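You operate a simulated robot arm through the tools that you are given. There is no shell and no other tool.

You are at the controls of a simulated robot arm. One attempt, no reset.

Task
Put things in order on the cream table top. At the end: the teal sign (marked "Quilt") from the cream table top stands where the pink cone stood; the green small roll from the cream table top stands on top of the brown dark eraser; the orange spool from the cream table top is on the pink flat box; the pink cone stands on top of the yellow book; whatever was shut is shut again. Leave all else as you found it, and nothing knocked over.
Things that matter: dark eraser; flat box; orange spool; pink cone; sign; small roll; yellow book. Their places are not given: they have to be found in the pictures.

The check looks at the end state, three seconds after you hand in, the way a careful person would. Anything else that was tipped, shoved, dropped, spilled or broken makes it a failure.

Robot
A 7-joint arm with a two-finger gripper, fixed in place. Base frame: the origin is at the foot of the arm, x ahead of it, y to its left, z up; the work surface is at about z = 740. Lengths are in mm, angles in degrees, forces in N, time in s.
With the tool pointing down near the work surface it reaches from about 320 to 720 mm from the base axis. Its first joint turns from -66.0 to 66.0 degrees. Payload 2.45 kg.
The TCP is the grasp point between the finger pads, 26 mm short of the fingertips. In the tool frame z runs along the fingers and y along their closing line. Largest opening 96 mm; the body of the gripper starts 69 mm behind the TCP.
Orientation is that of the tool frame in the base frame, as a unit quaternion [w, x, y, z]. With the fingers straight down and closing along the base's y, the tool's x points along the base's -x, its y along +y and its z along -z.

Tools
- The arm moves only by the tool send_rows. Its arguments are lists of equal length, an entry for each row: "travel": the shift along the base's x, y, z in mm, a list of three; "angular": the turn, a rotation vector about the base's x, y, z in degrees, a list of three; "gripper": the closure, from 0 (fully open) to 1 (shut). In form: {"travel": [[tx, ty, tz], ...], "angular": [[rx, ry, rz], ...], "gripper": [gripper, ...]}. A call has 1 to 20 rows; each row is the pose to reach, as a shift and turn from the pose commanded when the call began. Each row takes 0.2 s and may step no farther than 50 mm and 8.6 degrees from the row before; otherwise, or with a gripper value out of range, the whole call is refused. Where a pose cannot be reached the arm comes as near as it can. A force on the tool above 40 N (or 10 N above the force at the start of the call, whichever is more), or a blocked arm, ends the call early, and 0.2 s more pass. Each finger halts on what it meets, pressing with about 39 N; the grip force reading is that of the motor and also rises with nothing between the fingers. The clock runs only during rows and for 0.2 s after the last one: add rows that repeat a pose to give the fingers time. It gives the time, the measured TCP pose, the force on the tool (base axes), the opening and the grip force at its end, in the units of the frame above (readings bear some noise), with the torque about the TCP (base axes, N m) and any sound that the robot's microphone picked up.
- Cameras (640 x 400 px; columns grow to the right, rows downward): "scene" is fixed at [160.9, -397.7, 1414.1]; the picture's right is [0.76, -0.65, 0.00], its down [-0.49, -0.57, -0.66] and it looks along [0.43, 0.50, -0.76] (base axes); focal length 214 px, centre (320, 200). "wrist" rides on the gripper at [82, 3, -98] in the tool frame; the picture's right is [-0.04, 1.00, 0.00], its down [-0.73, -0.03, -0.68] and it looks along [-0.68, -0.03, 0.73] (tool axes); focal length 256 px, centre (320, 200).
- get_image(camera): a new picture of that camera. No time passes.
- point_at(camera, pixels): for up to 12 pixels [column, row] of the newest picture of that camera ("zoom" is the newest enlarged one), the place [x, y, z] in the base frame of the surface seen there, good to about 3 mm, but the place of the scene camera against the robot may be out by one fixed shift of up to 12 mm in any direction. No time passes.
- enlarge(camera, box): a new picture of the part [left, top, right, bottom] of that camera's present view, enlarged. No time passes.
- finish_job(): hands the job in; it is judged then, once.

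Open the gripper and draw the arm clear of the work before you hand the job in, unless the task says otherwise.

The tools are called after "Call:" by a JSON object that holds its "op" and its "data". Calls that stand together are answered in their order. send_rows: Moves the arm, as the interface text tells. Its arguments: {"type":"object","properties":{"travel":{"type":"array"},"angular":{"type":"array"},"gripper":{"type":"array"}},"required":["travel","angular","gripper"]} The other tools are called the same way: get_image (camera) takes a picture; point_at (camera, pixels) gives the place of the surface under pixels of a picture; enlarge (camera, box) takes an enlarged picture of a part of a camera's view; finish_job () hands the job in.

At the start:

```text
time: 0.0
eef_pos: [480.0, -31.6, 1055.1]
orientation: [-0.001, -0.001, 1.0, 0.001]
contact_force: [0.7, 0.5, -0.2]
torque: [0.04, -0.01, 0.02]
opening: 95.9
grip_force: 0.0
```

scene: 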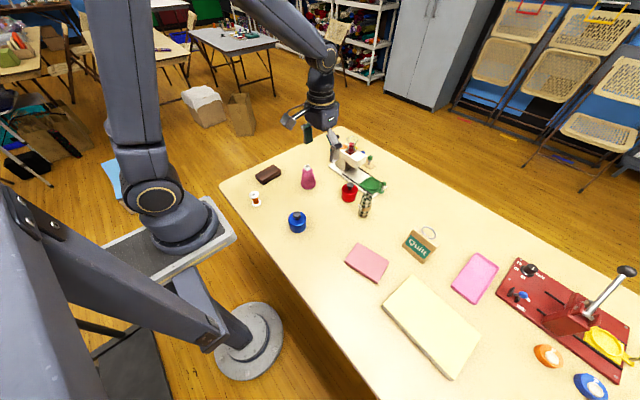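
wrist: 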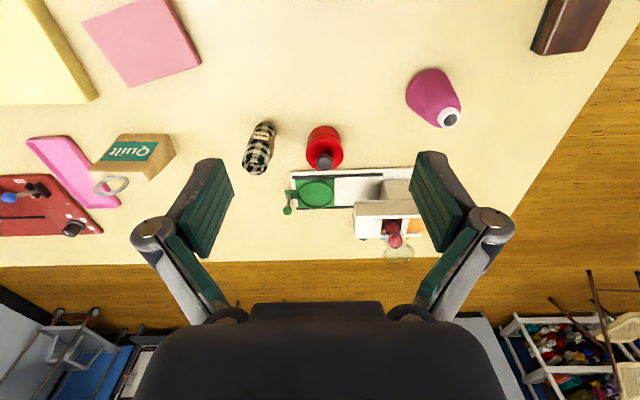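

The scene picture shows a table with many items; I'll enlarge several areas to identify the objects.

Call:
{"op": "enlarge", "data": {"camera": "scene", "box": [220, 120, 400, 240]}}

Call:
{"op": "enlarge", "data": {"camera": "scene", "box": [340, 220, 500, 380]}}

Call:
{"op": "enlarge", "data": {"camera": "scene", "box": [480, 240, 640, 400]}}

Call:
{"op": "enlarge", "data": {"camera": "wrist", "box": [200, 60, 520, 280]}}

```text
3.33 times, centred on (310, 180) of scene
```

zoom: 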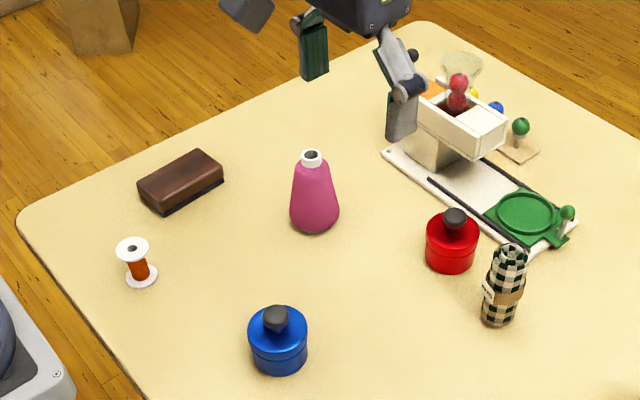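

```text
2.50 times, centred on (420, 300) of scene
```

zoom: 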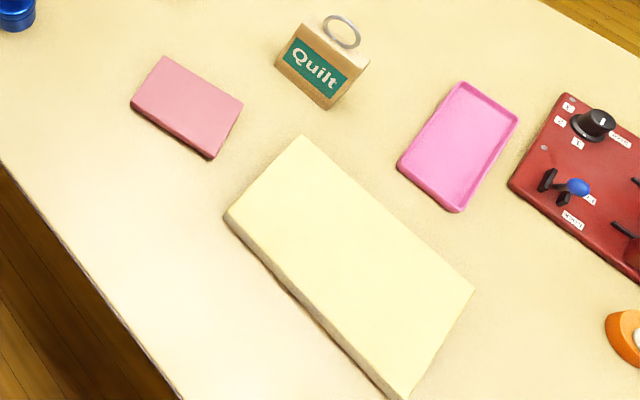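

```text
2.50 times, centred on (560, 320) of scene
```

zoom: 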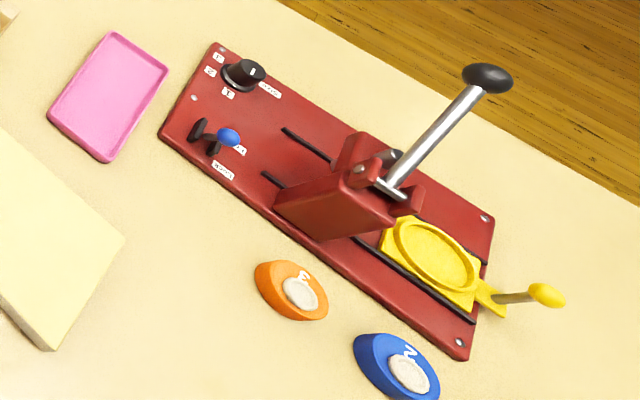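

```text
1.82 times, centred on (360, 170) of wrist
```

zoom: 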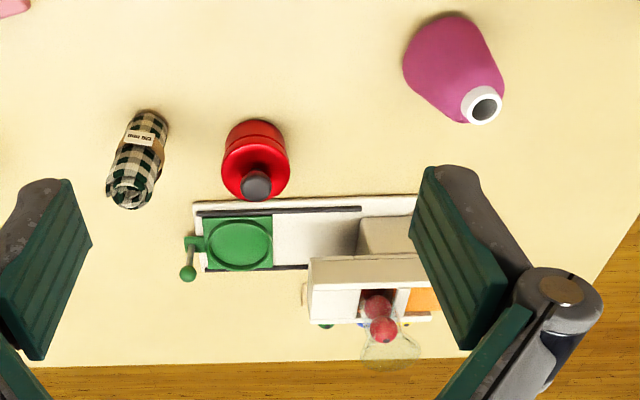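

Candidates: eraser (268,174), spool (255,198), cone (308,177), roll (365,205), sign (420,245), yellow book (430,322), and two pink things (366,262) and (475,278). I measure points from the scene camera.

Call:
{"op": "get_image", "data": {"camera": "scene"}}

Call:
{"op": "enlarge", "data": {"camera": "scene", "box": [335, 230, 415, 290]}}

Call:
{"op": "enlarge", "data": {"camera": "scene", "box": [440, 240, 520, 310]}}

Call:
{"op": "point_at", "data": {"camera": "scene", "pixels": [[255, 190], [254, 203], [266, 170], [307, 165], [308, 186], [366, 196], [363, 213], [366, 262], [475, 278], [430, 322], [420, 245], [300, 250]]}}

Call:
{"op": "enlarge", "data": {"camera": "wrist", "box": [0, 0, 240, 240]}}

```text
taken
```

scene: 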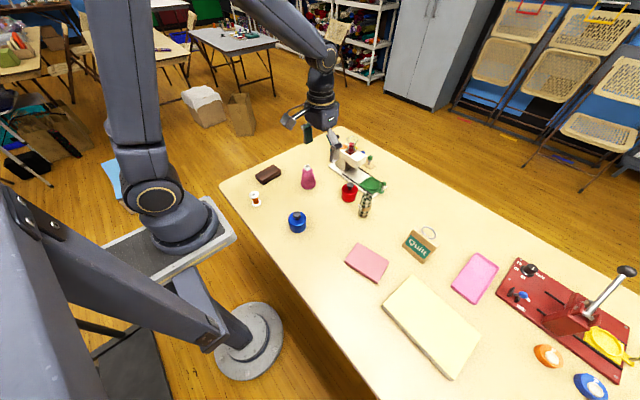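

```text
6.67 times, centred on (375, 260) of scene
```

zoom: 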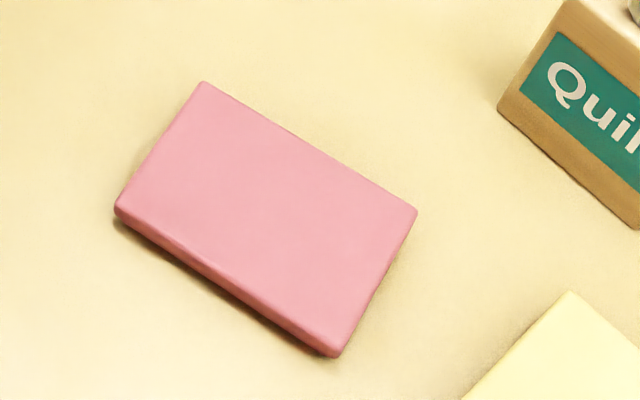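

```text
5.71 times, centred on (480, 275) of scene
```

zoom: 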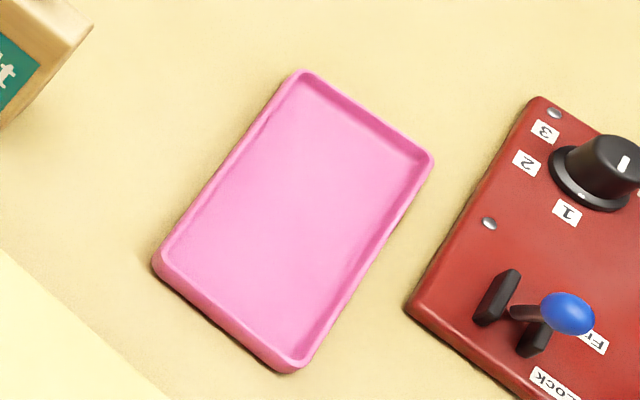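

```text
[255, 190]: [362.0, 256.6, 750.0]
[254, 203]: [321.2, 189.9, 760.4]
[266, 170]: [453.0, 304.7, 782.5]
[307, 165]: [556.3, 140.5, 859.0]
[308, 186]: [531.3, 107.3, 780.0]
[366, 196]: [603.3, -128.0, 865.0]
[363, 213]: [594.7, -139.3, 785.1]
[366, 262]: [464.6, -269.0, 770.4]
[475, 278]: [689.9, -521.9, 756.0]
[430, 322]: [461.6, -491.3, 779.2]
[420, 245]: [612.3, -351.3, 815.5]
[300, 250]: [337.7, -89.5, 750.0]
```

```text
1.67 times, centred on (120, 120) of wrist
```

zoom: 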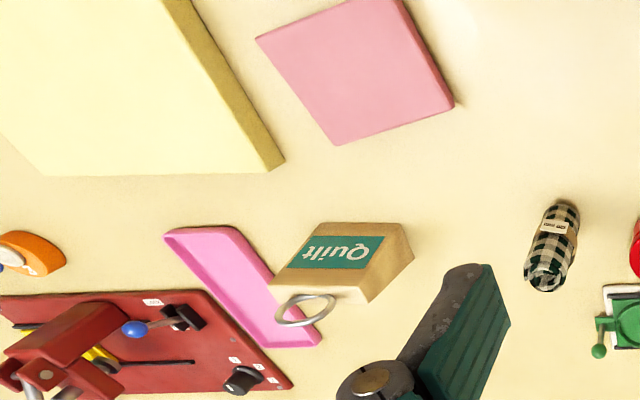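

The magenta tray at (475,278) is out of reach (865 mm) and is a tray; the closed pink slab at (366,262) fits "flat box". The scene table reads z≈750, i.e. there is a shift; I now measure with the wrist camera.

Call:
{"op": "get_image", "data": {"camera": "wrist"}}

Call:
{"op": "point_at", "data": {"camera": "wrist", "pixels": [[449, 117], [428, 90], [258, 160], [262, 130], [130, 151], [150, 50], [83, 22], [136, 87], [201, 63], [172, 5], [95, 100], [300, 60]]}}

Call:
{"op": "point_at", "data": {"camera": "scene", "pixels": [[345, 263], [383, 283], [397, 262], [360, 242], [382, 307], [452, 377], [480, 337], [415, 275], [312, 163], [424, 229], [436, 246], [411, 259]]}}

```text
taken
```

wrist: 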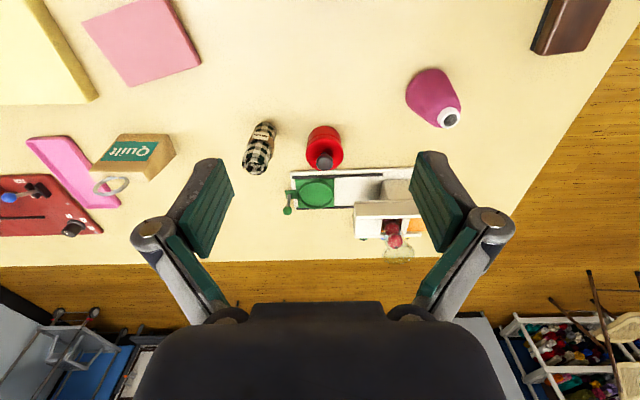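

```text
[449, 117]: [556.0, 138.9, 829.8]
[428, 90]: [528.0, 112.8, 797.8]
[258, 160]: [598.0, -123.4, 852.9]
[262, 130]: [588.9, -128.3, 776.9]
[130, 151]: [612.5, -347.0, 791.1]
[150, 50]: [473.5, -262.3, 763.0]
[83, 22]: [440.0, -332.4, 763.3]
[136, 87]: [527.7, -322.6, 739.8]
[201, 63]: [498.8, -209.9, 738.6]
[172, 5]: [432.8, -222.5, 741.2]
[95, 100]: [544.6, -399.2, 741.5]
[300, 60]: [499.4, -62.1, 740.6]
```

```text
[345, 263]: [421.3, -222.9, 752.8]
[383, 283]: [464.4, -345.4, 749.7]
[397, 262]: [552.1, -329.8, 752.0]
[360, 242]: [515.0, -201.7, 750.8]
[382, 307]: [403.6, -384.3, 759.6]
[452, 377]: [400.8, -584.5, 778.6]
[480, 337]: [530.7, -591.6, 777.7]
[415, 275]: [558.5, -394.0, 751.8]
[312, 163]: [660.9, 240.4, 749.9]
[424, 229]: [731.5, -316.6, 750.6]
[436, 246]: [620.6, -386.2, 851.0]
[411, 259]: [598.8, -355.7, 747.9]
```

The wrist points put the table at z≈740, cone near (548,125), roll (594,-127), sign (612,-347), pink box around (470,-265). I move above the spool near (335,205) to look closer.

Call:
{"op": "send_rows", "data": {"travel": [[-10, 16, 0], [-25, 42, 0], [-45, 73, -10], [-65, 107, -30], [-85, 140, -55], [-105, 172, -80], [-125, 204, -100], [-140, 230, -115], [-145, 237, -120], [-145, 237, -120]], "angular": [[0, 0, 0], [0, 0, 0], [0, 0, 0], [0, 0, 0], [0, 0, 0], [0, 0, 0], [0, 0, 0], [0, 0, 0], [0, 0, 0], [0, 0, 0]], "gripper": [0, 0, 0, 0, 0, 0, 0, 0, 0, 0]}}

Call:
{"op": "get_image", "data": {"camera": "wrist"}}

Call:
{"op": "get_image", "data": {"camera": "scene"}}

```text
time: 2.2
eef_pos: [334.2, 204.6, 935.6]
orientation: [0.0, -0.001, 1.0, 0.0]
contact_force: [-0.2, -0.1, -0.1]
torque: [-0.02, 0.02, 0.0]
opening: 95.8
grip_force: 0.0
```

```text
taken
```

wrist: 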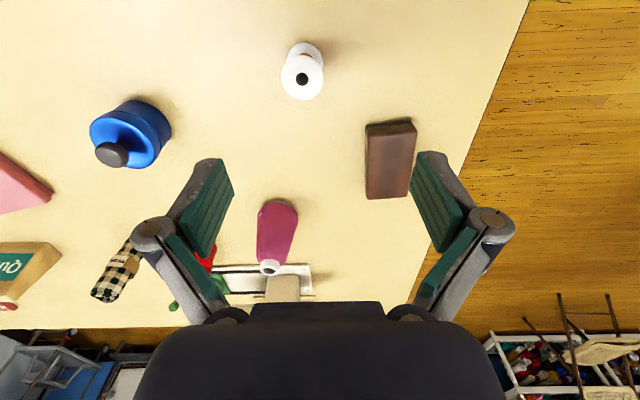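

```text
taken
```

scene: 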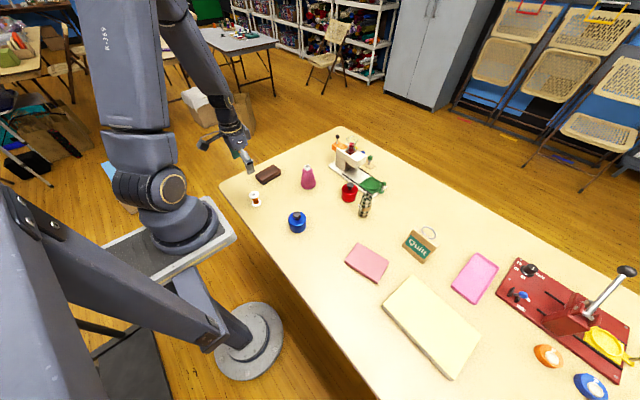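

The spool top is at wrist (302,78), the eraser at (390,160). I measure the spool and the eraser's corners.

Call:
{"op": "point_at", "data": {"camera": "wrist", "pixels": [[302, 91], [283, 78], [321, 78], [302, 64], [303, 46], [365, 127], [368, 197], [412, 192], [415, 124], [390, 160], [270, 266], [277, 230]]}}

Call:
{"op": "enlarge", "data": {"camera": "wrist", "box": [250, 20, 450, 220]}}

Call:
{"op": "enlarge", "data": {"camera": "scene", "box": [235, 155, 295, 215]}}

Call:
{"op": "point_at", "data": {"camera": "scene", "pixels": [[256, 194], [255, 200], [255, 205], [268, 174], [258, 177]]}}

```text
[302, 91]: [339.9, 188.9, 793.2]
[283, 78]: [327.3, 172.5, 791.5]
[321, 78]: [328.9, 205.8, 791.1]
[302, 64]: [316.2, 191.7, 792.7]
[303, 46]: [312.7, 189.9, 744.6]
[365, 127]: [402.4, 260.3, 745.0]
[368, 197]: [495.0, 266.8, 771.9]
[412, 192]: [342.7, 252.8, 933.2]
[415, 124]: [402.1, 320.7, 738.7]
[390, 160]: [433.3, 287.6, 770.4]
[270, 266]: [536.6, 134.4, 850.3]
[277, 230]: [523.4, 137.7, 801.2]
```

```text
2.00 times, centred on (350, 120) of wrist
```

zoom: 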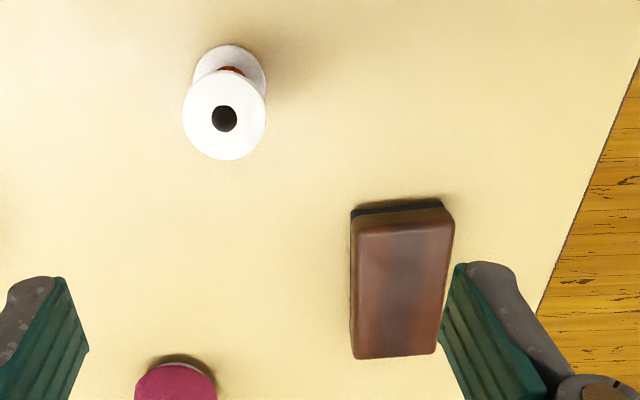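

```text
6.67 times, centred on (265, 185) of scene
```

zoom: 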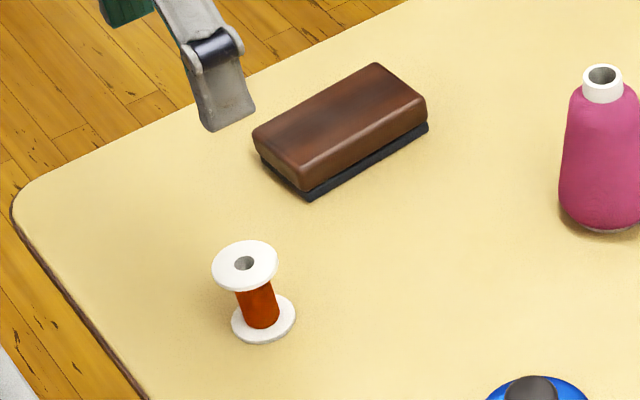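

```text
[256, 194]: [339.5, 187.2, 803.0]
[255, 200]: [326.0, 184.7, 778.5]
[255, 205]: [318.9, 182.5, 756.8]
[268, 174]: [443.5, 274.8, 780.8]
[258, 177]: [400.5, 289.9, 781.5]
```

Spool top is at about (328,189.5,792), 36 mm flange, 52 mm tall. I descend over it with open fingers to TCP z≈769 and close.

Call:
{"op": "send_rows", "data": {"travel": [[-4, -8, -10], [-7, -16, -40], [-7, -16, -75], [-7, -16, -110], [-7, -16, -140], [-7, -16, -158], [-7, -16, -166], [-7, -16, -166]], "angular": [[0, 0, 0], [0, 0, 0], [0, 0, 0], [0, 0, 0], [0, 0, 0], [0, 0, 0], [0, 0, 0], [0, 0, 0]], "gripper": [0, 0, 0, 0, 0, 0, 0, 0]}}

Call:
{"op": "get_image", "data": {"camera": "wrist"}}

Call:
{"op": "enlarge", "data": {"camera": "scene", "box": [235, 155, 295, 215]}}

```text
time: 4.0
eef_pos: [329.1, 188.8, 770.3]
orientation: [0.0, 0.0, 1.0, 0.0]
contact_force: [0.0, 0.1, -0.8]
torque: [-0.03, -0.03, 0.02]
opening: 96.0
grip_force: 0.1
```

```text
taken
```

wrist: 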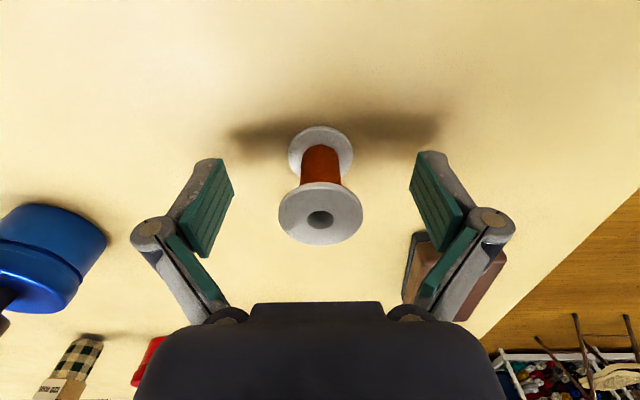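

```text
6.67 times, centred on (265, 185) of scene
```

zoom: 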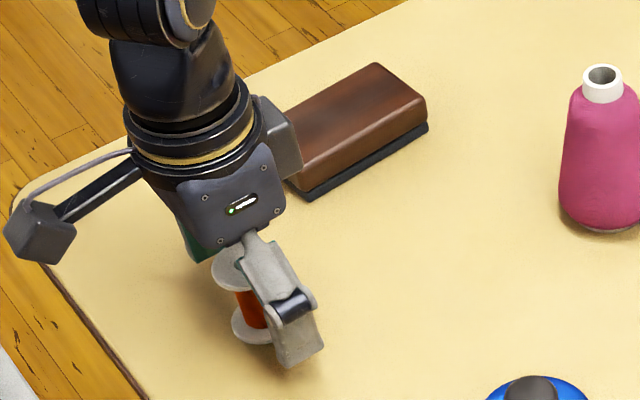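

The spool is centred between the fingers at col 320. I check its x with a couple of points before closing.

Call:
{"op": "point_at", "data": {"camera": "wrist", "pixels": [[320, 190], [320, 238], [280, 214], [361, 214], [320, 131], [290, 152]]}}

```text
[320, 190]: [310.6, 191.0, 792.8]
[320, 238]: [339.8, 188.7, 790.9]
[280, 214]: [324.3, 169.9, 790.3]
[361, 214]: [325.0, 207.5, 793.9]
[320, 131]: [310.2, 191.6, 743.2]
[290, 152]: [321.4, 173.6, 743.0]
```

Centre is about (326,189.5); I shift -2 mm in x and close, leaving time for the fingers.

Call:
{"op": "send_rows", "data": {"travel": [[-2, 0, -1], [-2, 0, -1], [-2, 0, -1], [-2, 0, -1], [-2, 0, -1], [-2, 0, -1], [-2, 0, -1]], "angular": [[0, 0, 0], [0, 0, 0], [0, 0, 0], [0, 0, 0], [0, 0, 0], [0, 0, 0], [0, 0, 0]], "gripper": [0, 0.3, 0.5, 0.7, 0.7, 0.7, 0.7]}}

Call:
{"op": "get_image", "data": {"camera": "wrist"}}

```text
time: 5.6
eef_pos: [326.6, 190.4, 768.7]
orientation: [0.0, 0.0, 1.0, 0.0]
contact_force: [0.2, 0.7, 6.4]
torque: [0.01, -0.06, 0.02]
opening: 28.4
grip_force: 0.1
```

```text
taken
```

wrist: 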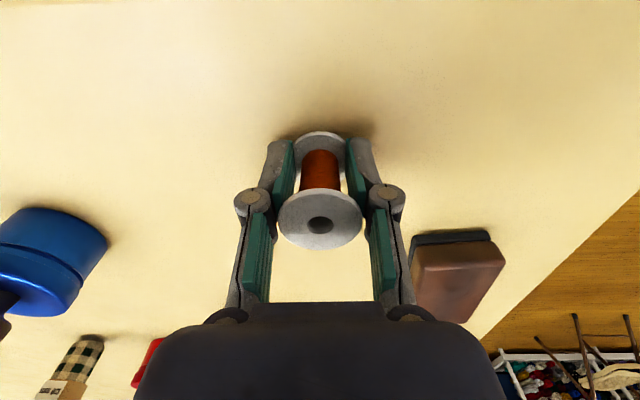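

Opening is 28.4 (no grip yet) while the flange is ~37 wide, so the pads went between the flanges. I look closer before closing further.

Call:
{"op": "enlarge", "data": {"camera": "wrist", "box": [220, 110, 420, 310]}}

Call:
{"op": "enlarge", "data": {"camera": "scene", "box": [235, 165, 285, 215]}}

Call:
{"op": "point_at", "data": {"camera": "wrist", "pixels": [[320, 194], [320, 243], [280, 219], [361, 219], [320, 135], [285, 170], [280, 150], [260, 240]]}}

```text
2.00 times, centred on (320, 210) of wrist
```

zoom: 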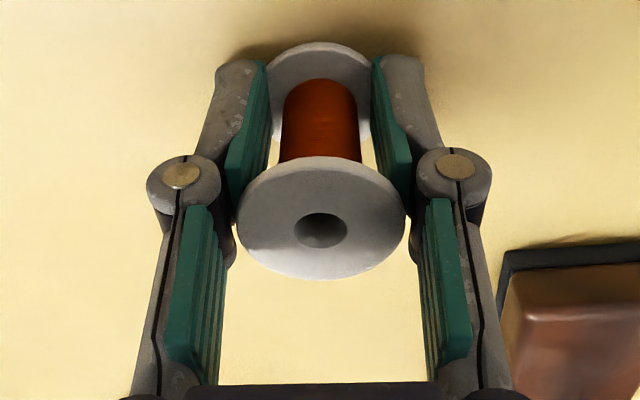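

```text
8.00 times, centred on (260, 190) of scene
```

zoom: 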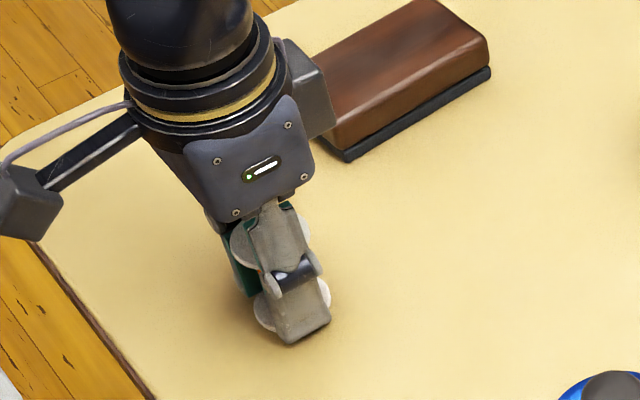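

```text
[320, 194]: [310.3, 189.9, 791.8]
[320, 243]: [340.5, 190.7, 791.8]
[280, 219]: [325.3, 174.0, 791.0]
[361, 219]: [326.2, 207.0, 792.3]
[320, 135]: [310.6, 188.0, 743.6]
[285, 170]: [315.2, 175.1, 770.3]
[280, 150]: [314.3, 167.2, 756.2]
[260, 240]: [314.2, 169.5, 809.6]
```

The tip pads lie between the two flanges with the tips lightly on the lower flange (6.4 N). I raise 2 mm and close onto the thread core.

Call:
{"op": "send_rows", "data": {"travel": [[0, 0, 2], [0, 0, 2], [0, 0, 2], [0, 0, 2], [0, 0, 2], [0, 0, 2], [0, 0, 2]], "angular": [[0, 0, 0], [0, 0, 0], [0, 0, 0], [0, 0, 0], [0, 0, 0], [0, 0, 0], [0, 0, 0]], "gripper": [0.7, 0.7, 0.8, 0.88, 0.92, 0.92, 0.92]}}

Call:
{"op": "enlarge", "data": {"camera": "wrist", "box": [220, 110, 420, 310]}}

```text
time: 7.2
eef_pos: [326.0, 189.7, 772.1]
orientation: [0.001, 0.0, 1.0, 0.0]
contact_force: [-1.2, -0.5, -0.6]
torque: [0.05, 0.0, 0.05]
opening: 19.4
grip_force: 39.4
```

```text
2.00 times, centred on (320, 210) of wrist
```

zoom: 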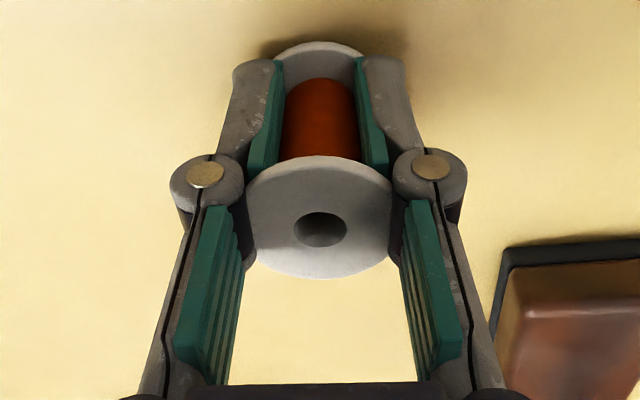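

The spool is held (opening 19.4, 39 N). I lift to z≈900 and carry it across to above the pink box near (466,-268).

Call:
{"op": "send_rows", "data": {"travel": [[0, 0, 10], [0, 0, 35], [0, 0, 70], [0, -5, 105], [5, -25, 125], [15, -55, 130], [28, -95, 130], [40, -137, 130], [53, -180, 130], [66, -222, 130], [79, -264, 130], [92, -306, 130], [105, -348, 130], [117, -388, 130], [128, -424, 130], [136, -448, 130], [140, -458, 130], [140, -458, 130]], "angular": [[0, 0, 0], [0, 0, 0], [0, 0, 0], [0, 0, 0], [0, 0, 0], [0, 0, 0], [0, 0, 0], [0, 0, 0], [0, 0, 0], [0, 0, 0], [0, 0, 0], [0, 0, 0], [0, 0, 0], [0, 0, 0], [0, 0, 0], [0, 0, 0], [0, 0, 0], [0, 0, 0]], "gripper": [0.92, 0.92, 0.92, 0.92, 0.92, 0.92, 0.92, 0.92, 0.92, 0.92, 0.92, 0.92, 0.92, 0.92, 0.92, 0.92, 0.92, 0.92]}}

Call:
{"op": "get_image", "data": {"camera": "wrist"}}

Call:
{"op": "get_image", "data": {"camera": "scene"}}

```text
time: 11.0
eef_pos: [465.0, -268.4, 900.4]
orientation: [0.0, 0.0, 1.0, 0.0]
contact_force: [-0.5, 0.1, -0.3]
torque: [-0.03, 0.0, -0.01]
opening: 19.1
grip_force: 39.4
```

```text
taken
```

wrist: 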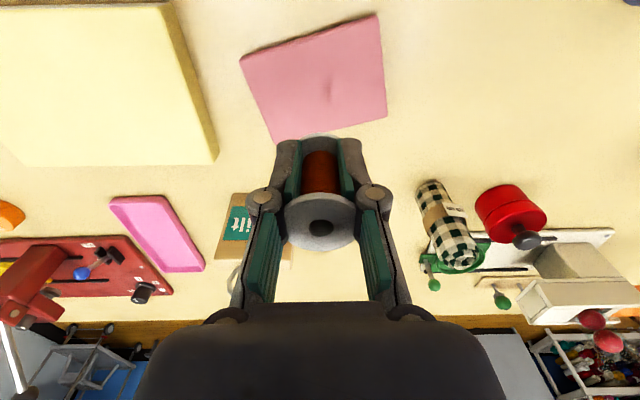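

```text
taken
```

scene: 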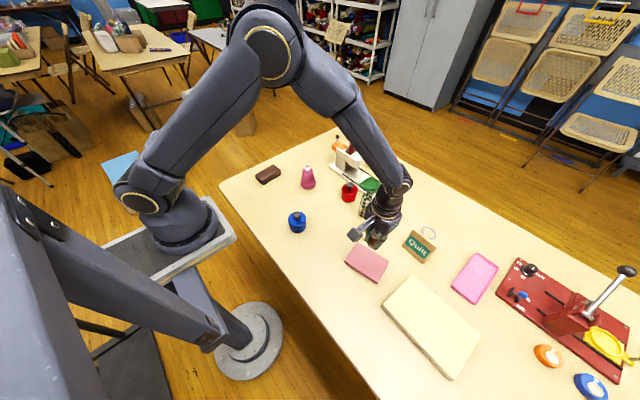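

The pink box is at wrist (315,75) with the spool held above. I measure the box's corners and also the sign, book and roll.

Call:
{"op": "point_at", "data": {"camera": "wrist", "pixels": [[244, 62], [375, 20], [383, 110], [274, 135], [315, 75], [213, 153], [170, 10], [100, 90], [270, 255], [245, 200], [225, 255], [462, 258]]}}

Call:
{"op": "enlarge", "data": {"camera": "wrist", "box": [200, 0, 400, 150]}}

Call:
{"op": "enlarge", "data": {"camera": "scene", "box": [340, 220, 450, 290]}}

```text
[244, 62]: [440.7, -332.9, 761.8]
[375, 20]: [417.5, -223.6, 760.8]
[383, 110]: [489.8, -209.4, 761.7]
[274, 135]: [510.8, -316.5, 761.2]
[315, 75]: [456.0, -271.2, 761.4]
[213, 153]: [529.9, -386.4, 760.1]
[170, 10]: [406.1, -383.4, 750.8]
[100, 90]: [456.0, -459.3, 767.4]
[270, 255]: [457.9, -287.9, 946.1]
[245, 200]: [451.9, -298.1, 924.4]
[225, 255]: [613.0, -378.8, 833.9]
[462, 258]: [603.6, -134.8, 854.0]
```

```text
2.67 times, centred on (300, 75) of wrist
```

zoom: 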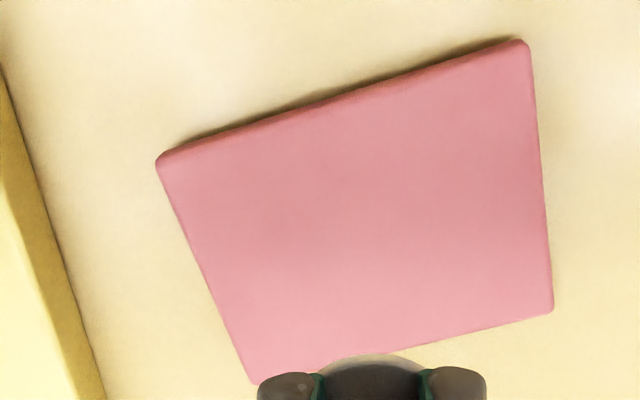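

```text
5.71 times, centred on (395, 255) of scene
```

zoom: 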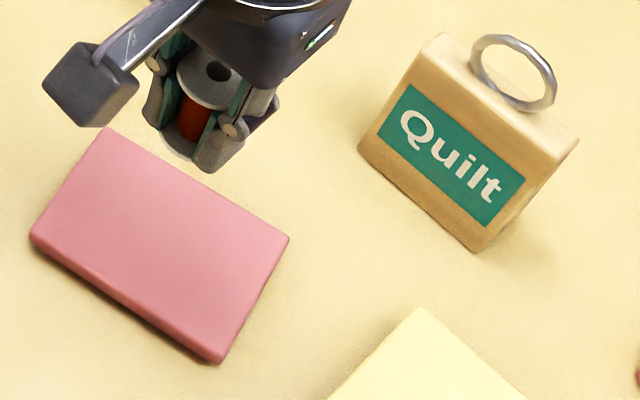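

Box centre ≈ (464.7,-270.6), top z≈761.5. I lower the spool to just above contact.

Call:
{"op": "send_rows", "data": {"travel": [[0, -2, -15], [0, -2, -45], [0, -2, -75], [0, -2, -95], [0, -2, -103], [0, -2, -106], [0, -2, -106]], "angular": [[0, 0, 0], [0, 0, 0], [0, 0, 0], [0, 0, 0], [0, 0, 0], [0, 0, 0], [0, 0, 0]], "gripper": [0.92, 0.92, 0.92, 0.92, 0.92, 0.92, 0.92]}}

Call:
{"op": "send_rows", "data": {"travel": [[0, 0, -1], [0, 0, -2], [0, 0, -2]], "angular": [[0, 0, 0], [0, 0, 0], [0, 0, 0]], "gripper": [0.92, 0.92, 0.92]}}

Call:
{"op": "get_image", "data": {"camera": "wrist"}}

Call:
{"op": "enlarge", "data": {"camera": "scene", "box": [340, 220, 420, 290]}}

```text
time: 12.6
eef_pos: [465.9, -270.2, 794.4]
orientation: [0.0, 0.0, 1.0, 0.0]
contact_force: [1.0, 0.2, 0.0]
torque: [-0.03, -0.01, -0.03]
opening: 18.6
grip_force: 39.1
```

```text
time: 13.4
eef_pos: [467.3, -271.7, 793.2]
orientation: [0.001, 0.0, 1.0, 0.0]
contact_force: [0.0, 0.3, -0.2]
torque: [0.0, -0.01, -0.01]
opening: 19.0
grip_force: 38.9
```

```text
taken
```

wrist: 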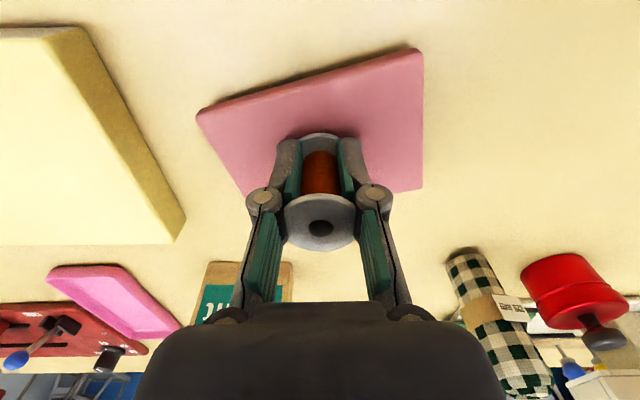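

```text
5.71 times, centred on (380, 255) of scene
```

zoom: 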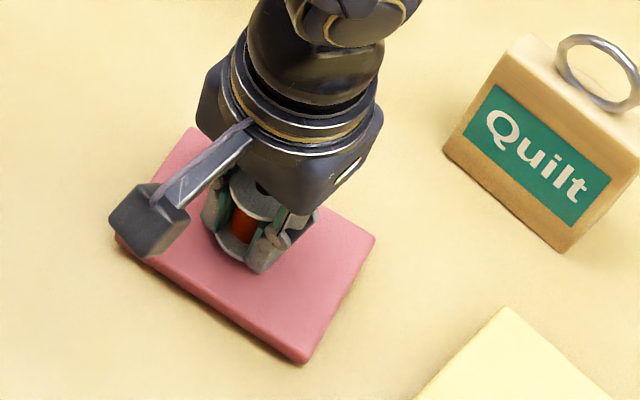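

No contact force yet at TCP z≈792; I lower further in 1 mm steps.

Call:
{"op": "send_rows", "data": {"travel": [[0, 0, -0.5], [0, 0, -1], [0, 0, -1]], "angular": [[0, 0, 0], [0, 0, 0], [0, 0, 0]], "gripper": [0.92, 0.92, 0.92]}}

Call:
{"op": "point_at", "data": {"camera": "wrist", "pixels": [[320, 135], [320, 240], [300, 133], [340, 133], [320, 120]]}}

```text
time: 14.2
eef_pos: [466.3, -270.5, 792.2]
orientation: [0.0, 0.0, 1.0, 0.0]
contact_force: [-0.1, 0.9, 1.7]
torque: [0.02, -0.06, 0.0]
opening: 18.9
grip_force: 38.3
```

```text
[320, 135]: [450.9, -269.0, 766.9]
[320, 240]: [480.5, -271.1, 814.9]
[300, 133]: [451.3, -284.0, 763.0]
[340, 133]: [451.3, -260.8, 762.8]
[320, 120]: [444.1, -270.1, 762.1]
```

Contact is starting (1.7 N). I go 0.5 mm lower, open gently, then rise straight up.

Call:
{"op": "send_rows", "data": {"travel": [[0, 0, -0.5], [0, 0, -0.5], [0, 0, -0.5], [0, 0, -0.5], [0, 0, -0.5], [0, 0, -0.5], [0, 0, -0.5]], "angular": [[0, 0, 0], [0, 0, 0], [0, 0, 0], [0, 0, 0], [0, 0, 0], [0, 0, 0], [0, 0, 0]], "gripper": [0.92, 0.85, 0.78, 0.65, 0.5, 0.35, 0.35]}}

Call:
{"op": "get_image", "data": {"camera": "wrist"}}

```text
time: 15.8
eef_pos: [466.0, -269.0, 792.4]
orientation: [0.0, -0.001, 1.0, 0.0]
contact_force: [-0.5, -0.8, -0.1]
torque: [-0.04, 0.0, 0.01]
opening: 62.5
grip_force: 0.0
```

```text
taken
```

wrist: 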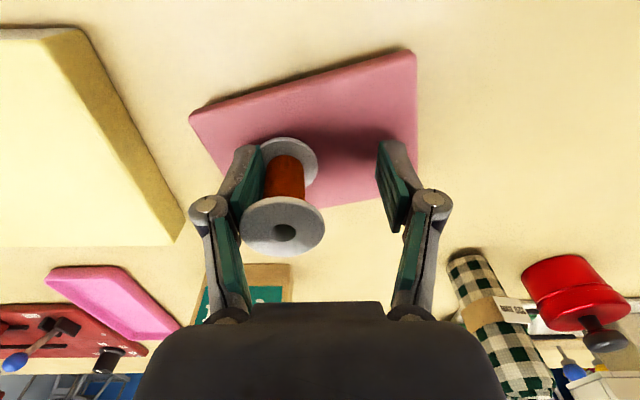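

The spool was dragged sideways by the left finger tip (now at col 285), and the box may have shifted a little. I measure both before moving.

Call:
{"op": "enlarge", "data": {"camera": "wrist", "box": [180, 40, 440, 300]}}

Call:
{"op": "point_at", "data": {"camera": "wrist", "pixels": [[194, 112], [412, 55], [415, 190], [283, 202], [283, 250], [243, 226], [324, 226], [285, 142], [316, 165], [182, 235]]}}

Call:
{"op": "enlarge", "data": {"camera": "scene", "box": [335, 230, 415, 290]}}

```text
1.54 times, centred on (310, 170) of wrist
```

zoom: 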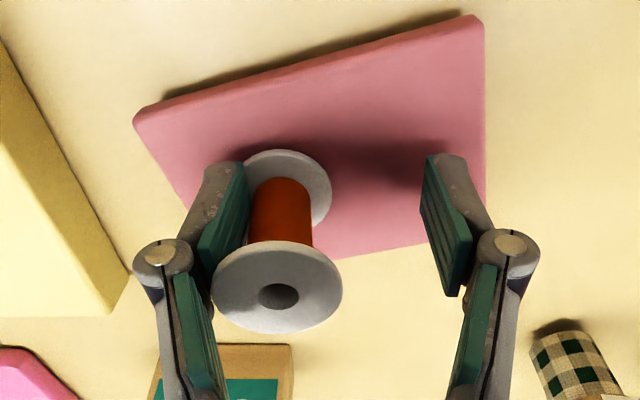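

```text
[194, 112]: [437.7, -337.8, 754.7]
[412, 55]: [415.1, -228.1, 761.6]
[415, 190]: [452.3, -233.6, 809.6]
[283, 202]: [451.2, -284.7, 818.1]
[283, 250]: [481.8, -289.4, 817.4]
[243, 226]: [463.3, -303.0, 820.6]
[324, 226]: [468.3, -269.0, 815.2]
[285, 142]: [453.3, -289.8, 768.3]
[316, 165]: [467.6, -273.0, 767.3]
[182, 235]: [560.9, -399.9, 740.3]
```

```text
6.67 times, centred on (375, 260) of scene
```

zoom: 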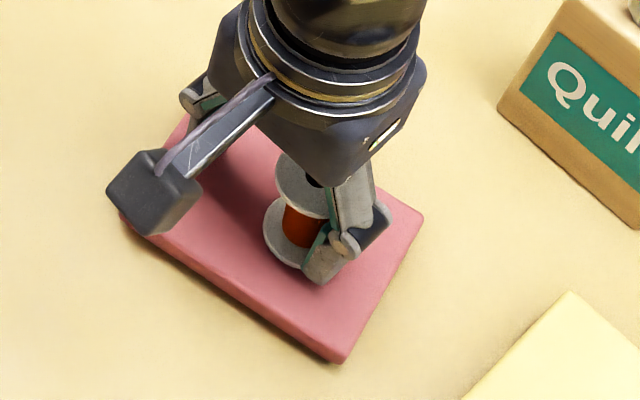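

The box moved about 5 mm with the spool because the tips press on the lower flange. I raise 1.5 mm to relieve it and look again.

Call:
{"op": "send_rows", "data": {"travel": [[0, 0, 0.7], [0, 0, 1.5], [0, 0, 1.5]], "angular": [[0, 0, 0], [0, 0, 0], [0, 0, 0]], "gripper": [0.35, 0.35, 0.35]}}

Call:
{"op": "enlarge", "data": {"camera": "wrist", "box": [180, 40, 440, 300]}}

Call:
{"op": "point_at", "data": {"camera": "zoom", "pixels": [[225, 290], [335, 270], [290, 250], [290, 325], [322, 195], [270, 155], [310, 170], [350, 180]]}}

```text
time: 16.6
eef_pos: [466.4, -270.9, 793.7]
orientation: [0.0, 0.0, 1.0, 0.0]
contact_force: [-0.1, 0.5, -1.2]
torque: [0.0, 0.01, -0.01]
opening: 62.7
grip_force: 0.1
```

```text
1.54 times, centred on (310, 170) of wrist
```

zoom: 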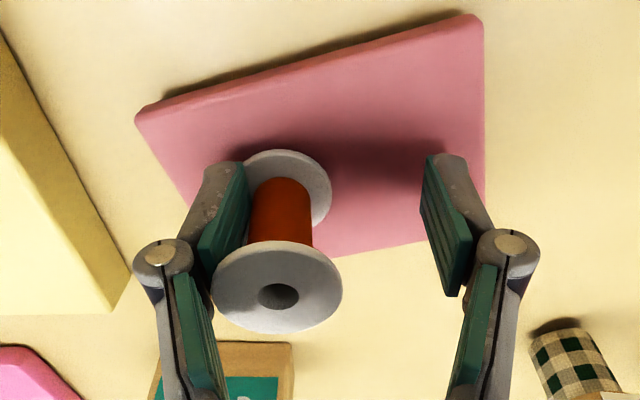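

```text
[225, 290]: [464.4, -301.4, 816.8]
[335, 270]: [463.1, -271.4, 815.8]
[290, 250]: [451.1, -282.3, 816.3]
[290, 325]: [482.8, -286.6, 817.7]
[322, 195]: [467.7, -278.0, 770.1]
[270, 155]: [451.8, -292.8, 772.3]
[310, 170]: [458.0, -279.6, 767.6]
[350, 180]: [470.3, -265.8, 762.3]
```

The spool is hanging on the left finger (top z≈816.7, about 3 mm above the box), jammed between pad and flange. I re-close on the core at this height to recentre it.

Call:
{"op": "send_rows", "data": {"travel": [[0, 0, 0], [0, 0, 0], [0, 0, 0], [0, 0, 0], [0, 0, 0], [0, 0, 0], [0, 0, 0]], "angular": [[0, 0, 0], [0, 0, 0], [0, 0, 0], [0, 0, 0], [0, 0, 0], [0, 0, 0], [0, 0, 0]], "gripper": [0.5, 0.65, 0.8, 0.9, 0.92, 0.92, 0.92]}}

Call:
{"op": "enlarge", "data": {"camera": "wrist", "box": [220, 110, 420, 310]}}

Call:
{"op": "point_at", "data": {"camera": "zoom", "pixels": [[255, 220], [385, 220], [320, 170], [320, 270], [320, 55], [280, 60], [360, 60], [270, 110], [320, 30], [400, 40]]}}

```text
time: 18.2
eef_pos: [465.9, -271.7, 793.1]
orientation: [-0.001, 0.001, 1.0, 0.0]
contact_force: [-1.0, 0.4, 0.5]
torque: [0.0, -0.01, 0.0]
opening: 19.4
grip_force: 38.7
```

```text
2.00 times, centred on (320, 210) of wrist
```

zoom: 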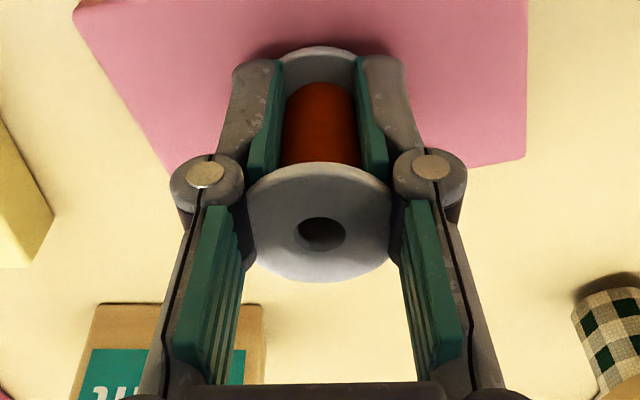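

```text
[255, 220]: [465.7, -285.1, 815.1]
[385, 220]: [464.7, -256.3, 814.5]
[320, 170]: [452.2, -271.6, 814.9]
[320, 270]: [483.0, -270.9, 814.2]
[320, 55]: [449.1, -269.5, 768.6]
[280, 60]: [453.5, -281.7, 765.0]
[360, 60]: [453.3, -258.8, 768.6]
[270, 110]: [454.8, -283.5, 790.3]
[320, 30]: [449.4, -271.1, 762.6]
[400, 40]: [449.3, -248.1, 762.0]
```

Recentred, spool top ≈ 814.7, i.e. essentially on or ~1 mm above the box. I now loosen in small steps and look.

Call:
{"op": "send_rows", "data": {"travel": [[0, 0, 0], [0, 0, 0], [0, 0, 0], [0, 0, 0]], "angular": [[0, 0, 0], [0, 0, 0], [0, 0, 0], [0, 0, 0]], "gripper": [0.78, 0.75, 0.72, 0.72]}}

Call:
{"op": "enlarge", "data": {"camera": "wrist", "box": [220, 110, 420, 310]}}

Call:
{"op": "point_at", "data": {"camera": "zoom", "pixels": [[255, 220], [385, 220], [320, 170], [320, 270], [320, 55], [280, 60], [360, 60]]}}

```text
time: 19.2
eef_pos: [466.1, -270.9, 793.3]
orientation: [0.0, -0.001, 1.0, -0.001]
contact_force: [-0.3, 0.4, -0.3]
torque: [0.02, 0.05, 0.02]
opening: 22.3
grip_force: 0.1
```

```text
2.00 times, centred on (320, 210) of wrist
```

zoom: 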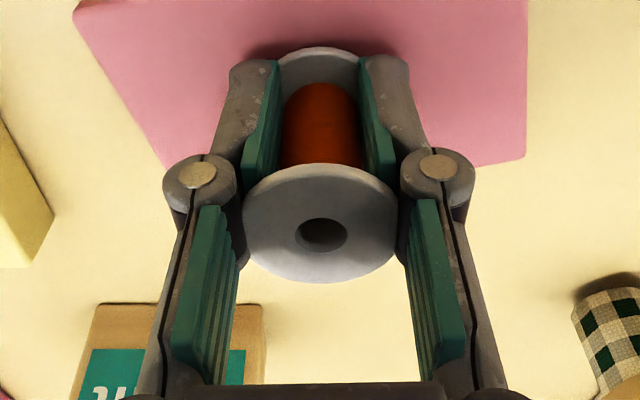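

```text
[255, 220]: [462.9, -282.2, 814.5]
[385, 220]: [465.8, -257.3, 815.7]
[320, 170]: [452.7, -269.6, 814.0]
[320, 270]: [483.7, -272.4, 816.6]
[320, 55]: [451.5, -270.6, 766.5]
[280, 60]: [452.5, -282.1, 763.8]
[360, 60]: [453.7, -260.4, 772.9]
```

Fingers are loosening (22 mm) with the spool centred. I test whether it is free by raising 1.5 mm at opening ~27 and comparing.

Call:
{"op": "send_rows", "data": {"travel": [[0, 0, 0], [0, 0, 0.7], [0, 0, 1.5], [0, 0, 1.5]], "angular": [[0, 0, 0], [0, 0, 0], [0, 0, 0], [0, 0, 0]], "gripper": [0.72, 0.72, 0.72, 0.72]}}

Call:
{"op": "enlarge", "data": {"camera": "wrist", "box": [220, 110, 420, 310]}}

Call:
{"op": "enlarge", "data": {"camera": "scene", "box": [360, 230, 400, 270]}}

```text
time: 20.2
eef_pos: [465.6, -270.8, 794.2]
orientation: [0.0, 0.001, 1.0, 0.0]
contact_force: [0.3, 0.3, 0.0]
torque: [0.03, 0.02, -0.01]
opening: 23.6
grip_force: 0.0
```

```text
2.00 times, centred on (320, 210) of wrist
```

zoom: 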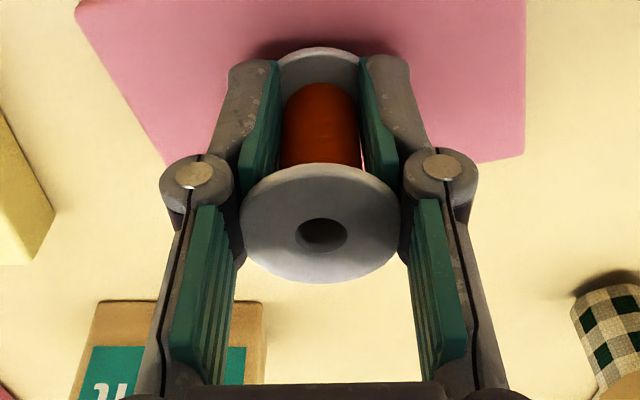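

```text
10.00 times, centred on (380, 250) of scene
```

zoom: 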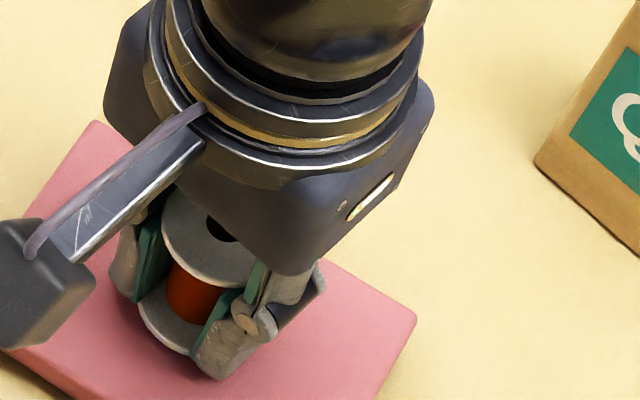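

Fingers creep open only to 23.6 and the spool still follows, probably wedged by a slight tilt. I press the spool gently flat on the box with loose fingers to align it.

Call:
{"op": "send_rows", "data": {"travel": [[0, 0, -1], [0, 0, -2], [0, 0, -2.5], [0, 0, -2.5]], "angular": [[0, 0, 0], [0, 0, 0], [0, 0, 0], [0, 0, 0]], "gripper": [0.72, 0.72, 0.72, 0.72]}}

Call:
{"op": "enlarge", "data": {"camera": "wrist", "box": [220, 110, 420, 310]}}

Call:
{"op": "point_at", "data": {"camera": "zoom", "pixels": [[255, 220], [385, 220], [320, 175], [320, 275], [300, 225], [345, 225], [320, 60], [285, 65], [355, 65], [320, 35]]}}

```text
time: 21.2
eef_pos: [464.9, -270.0, 792.4]
orientation: [0.0, 0.0, 1.0, -0.001]
contact_force: [0.3, -0.1, -0.6]
torque: [-0.02, 0.02, 0.04]
opening: 24.5
grip_force: 0.1
```

```text
2.00 times, centred on (320, 210) of wrist
```

zoom: 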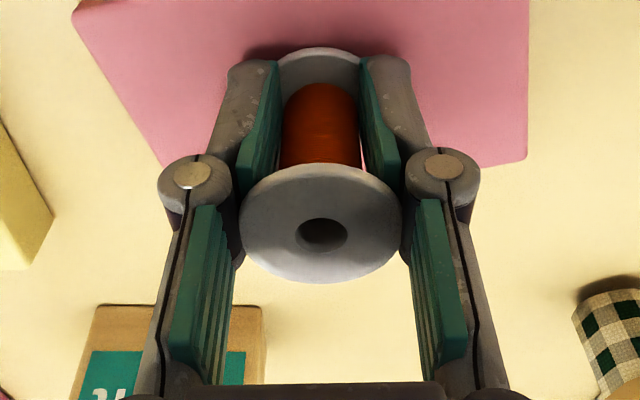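

```text
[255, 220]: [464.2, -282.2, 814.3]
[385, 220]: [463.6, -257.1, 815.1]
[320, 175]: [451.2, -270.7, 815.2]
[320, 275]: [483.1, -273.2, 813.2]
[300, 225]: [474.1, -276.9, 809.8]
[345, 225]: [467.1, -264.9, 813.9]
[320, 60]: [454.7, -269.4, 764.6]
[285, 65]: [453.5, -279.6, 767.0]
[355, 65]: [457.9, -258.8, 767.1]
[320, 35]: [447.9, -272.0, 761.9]
```

No contact force yet; I continue lowering by 1 mm at a time.

Call:
{"op": "send_rows", "data": {"travel": [[0, 0, -0.5], [0, 0, -1], [0, 0, -1]], "angular": [[0, 0, 0], [0, 0, 0], [0, 0, 0]], "gripper": [0.72, 0.72, 0.72]}}

Call:
{"op": "send_rows", "data": {"travel": [[0, 0, -0.5], [0, 0, -1], [0, 0, -1]], "angular": [[0, 0, 0], [0, 0, 0], [0, 0, 0]], "gripper": [0.72, 0.72, 0.72]}}

Call:
{"op": "enlarge", "data": {"camera": "wrist", "box": [220, 110, 420, 310]}}

```text
time: 22.0
eef_pos: [465.4, -271.1, 790.9]
orientation: [0.0, -0.001, 1.0, 0.0]
contact_force: [-3.4, 1.0, 5.5]
torque: [0.03, 0.01, 0.01]
opening: 25.2
grip_force: 0.0
```

```text
time: 22.8
eef_pos: [466.2, -271.0, 791.3]
orientation: [0.001, 0.0, 1.0, -0.002]
contact_force: [-3.2, 1.5, 17.6]
torque: [0.06, 0.0, 0.01]
opening: 26.7
grip_force: 0.1
```

```text
2.00 times, centred on (320, 210) of wrist
```

zoom: 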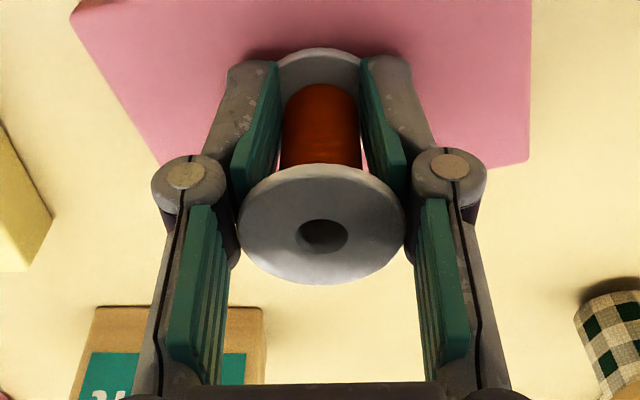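

Now pressed flat with 17 N. I raise 1.2 mm to unload and see whether the fingers are free.

Call:
{"op": "send_rows", "data": {"travel": [[0, 0, 0.6], [0, 0, 1.2], [0, 0, 1.2]], "angular": [[0, 0, 0], [0, 0, 0], [0, 0, 0]], "gripper": [0.72, 0.72, 0.72]}}

Call:
{"op": "send_rows", "data": {"travel": [[0, 0, 0], [0, 0, 0], [0, 0, 0]], "angular": [[0, 0, 0], [0, 0, 0], [0, 0, 0]], "gripper": [0.68, 0.68, 0.68]}}

Call:
{"op": "enlarge", "data": {"camera": "wrist", "box": [220, 110, 420, 310]}}

Call:
{"op": "point_at", "data": {"camera": "zoom", "pixels": [[250, 220], [390, 220], [320, 175], [320, 275], [320, 60], [285, 65], [355, 65], [320, 35]]}}

```text
time: 23.6
eef_pos: [464.8, -270.3, 790.8]
orientation: [0.0, 0.0, 1.0, 0.0]
contact_force: [1.9, -0.1, 2.8]
torque: [0.01, -0.07, 0.0]
opening: 27.1
grip_force: 0.1
```

```text
time: 24.4
eef_pos: [466.3, -270.5, 791.4]
orientation: [0.0, 0.0, 1.0, 0.0]
contact_force: [0.1, -0.1, 0.1]
torque: [0.01, 0.01, -0.03]
opening: 28.2
grip_force: 0.1
```

```text
2.00 times, centred on (320, 210) of wrist
```

zoom: 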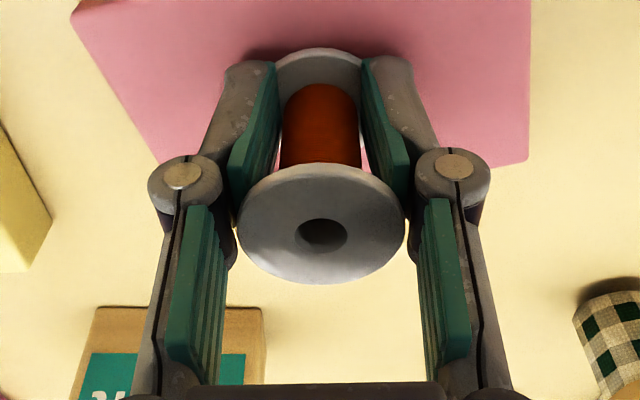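

```text
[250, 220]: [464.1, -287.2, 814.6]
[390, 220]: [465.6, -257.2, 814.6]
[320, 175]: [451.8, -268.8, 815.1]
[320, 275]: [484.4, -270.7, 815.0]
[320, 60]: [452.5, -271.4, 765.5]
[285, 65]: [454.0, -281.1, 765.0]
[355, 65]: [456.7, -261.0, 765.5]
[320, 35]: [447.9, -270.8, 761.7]
```

Spool is now level (all four rim points ≈ 815) with zero force. I keep opening slowly.

Call:
{"op": "send_rows", "data": {"travel": [[0, 0, 0], [0, 0, 0], [0, 0, 0], [0, 0, 0], [0, 0, 0], [0, 0, 0]], "angular": [[0, 0, 0], [0, 0, 0], [0, 0, 0], [0, 0, 0], [0, 0, 0], [0, 0, 0]], "gripper": [0.67, 0.66, 0.65, 0.64, 0.63, 0.63]}}

Call:
{"op": "enlarge", "data": {"camera": "wrist", "box": [220, 110, 420, 310]}}

```text
time: 25.8
eef_pos: [466.1, -272.3, 790.7]
orientation: [0.0, 0.001, 1.0, 0.0]
contact_force: [-0.1, 0.1, 0.2]
torque: [0.0, 0.01, -0.01]
opening: 31.1
grip_force: 0.1
```

```text
2.00 times, centred on (320, 210) of wrist
```

zoom: 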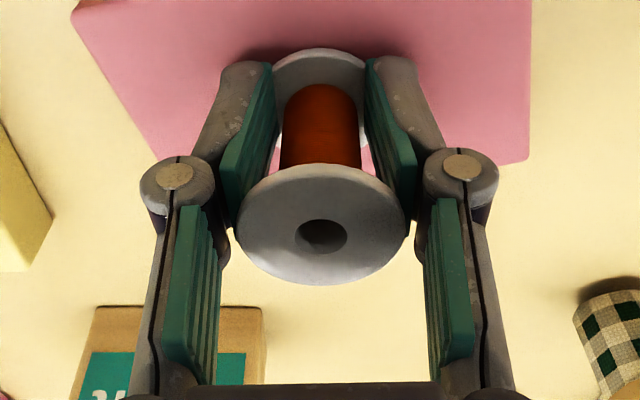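

The fingers are separating symmetrically (31 mm) and the spool stays put. I continue slowly.

Call:
{"op": "send_rows", "data": {"travel": [[0, 0, 0], [0, 0, 0], [0, 0, 0], [0, 0, 0], [0, 0, 0], [0, 0, 0], [0, 0, 0]], "angular": [[0, 0, 0], [0, 0, 0], [0, 0, 0], [0, 0, 0], [0, 0, 0], [0, 0, 0], [0, 0, 0]], "gripper": [0.62, 0.61, 0.6, 0.59, 0.58, 0.57, 0.57]}}

Call:
{"op": "enlarge", "data": {"camera": "wrist", "box": [220, 110, 420, 310]}}

```text
time: 27.4
eef_pos: [466.1, -270.4, 791.6]
orientation: [0.0, 0.0, 1.0, 0.0]
contact_force: [-0.1, -0.2, 0.9]
torque: [-0.04, -0.02, 0.01]
opening: 41.3
grip_force: 0.1
```

```text
2.00 times, centred on (320, 210) of wrist
```

zoom: 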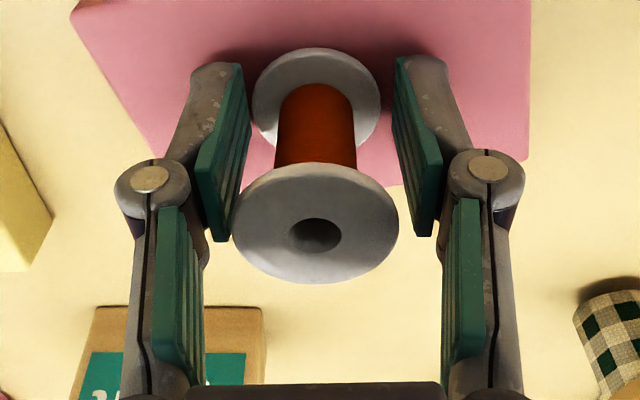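

The spool is free of both fingers. I open further to ~70 mm and rise straight up, then look.

Call:
{"op": "send_rows", "data": {"travel": [[0, 0, 0], [0, 0, 0], [0, 0, 0], [0, 0, 0], [0, 0, 10], [0, 0, 30], [0, 0, 60], [0, 0, 95], [0, 0, 120], [0, 0, 130]], "angular": [[0, 0, 0], [0, 0, 0], [0, 0, 0], [0, 0, 0], [0, 0, 0], [0, 0, 0], [0, 0, 0], [0, 0, 0], [0, 0, 0], [0, 0, 0]], "gripper": [0.5, 0.4, 0.3, 0.25, 0.25, 0.25, 0.2, 0.1, 0, 0]}}

Call:
{"op": "get_image", "data": {"camera": "wrist"}}

Call:
{"op": "enlarge", "data": {"camera": "scene", "box": [335, 230, 415, 290]}}

```text
time: 29.6
eef_pos: [466.0, -271.3, 920.9]
orientation: [0.0, 0.0, 1.0, 0.0]
contact_force: [-0.7, 0.4, 0.1]
torque: [0.0, 0.01, -0.01]
opening: 96.0
grip_force: 0.0
```

```text
taken
```

wrist: 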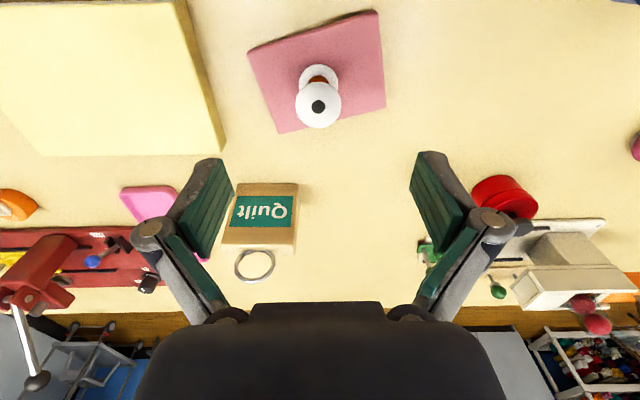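

```text
6.67 times, centred on (375, 260) of scene
```

zoom: 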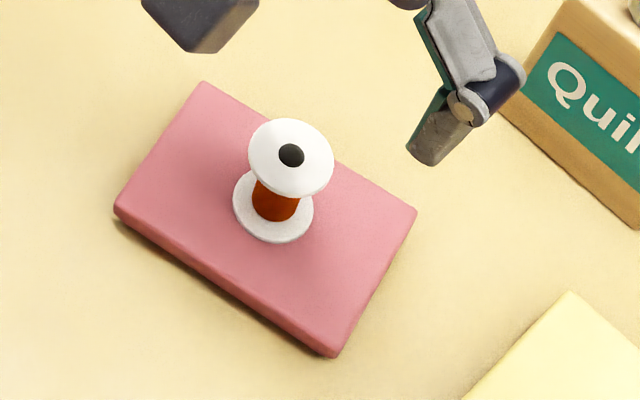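

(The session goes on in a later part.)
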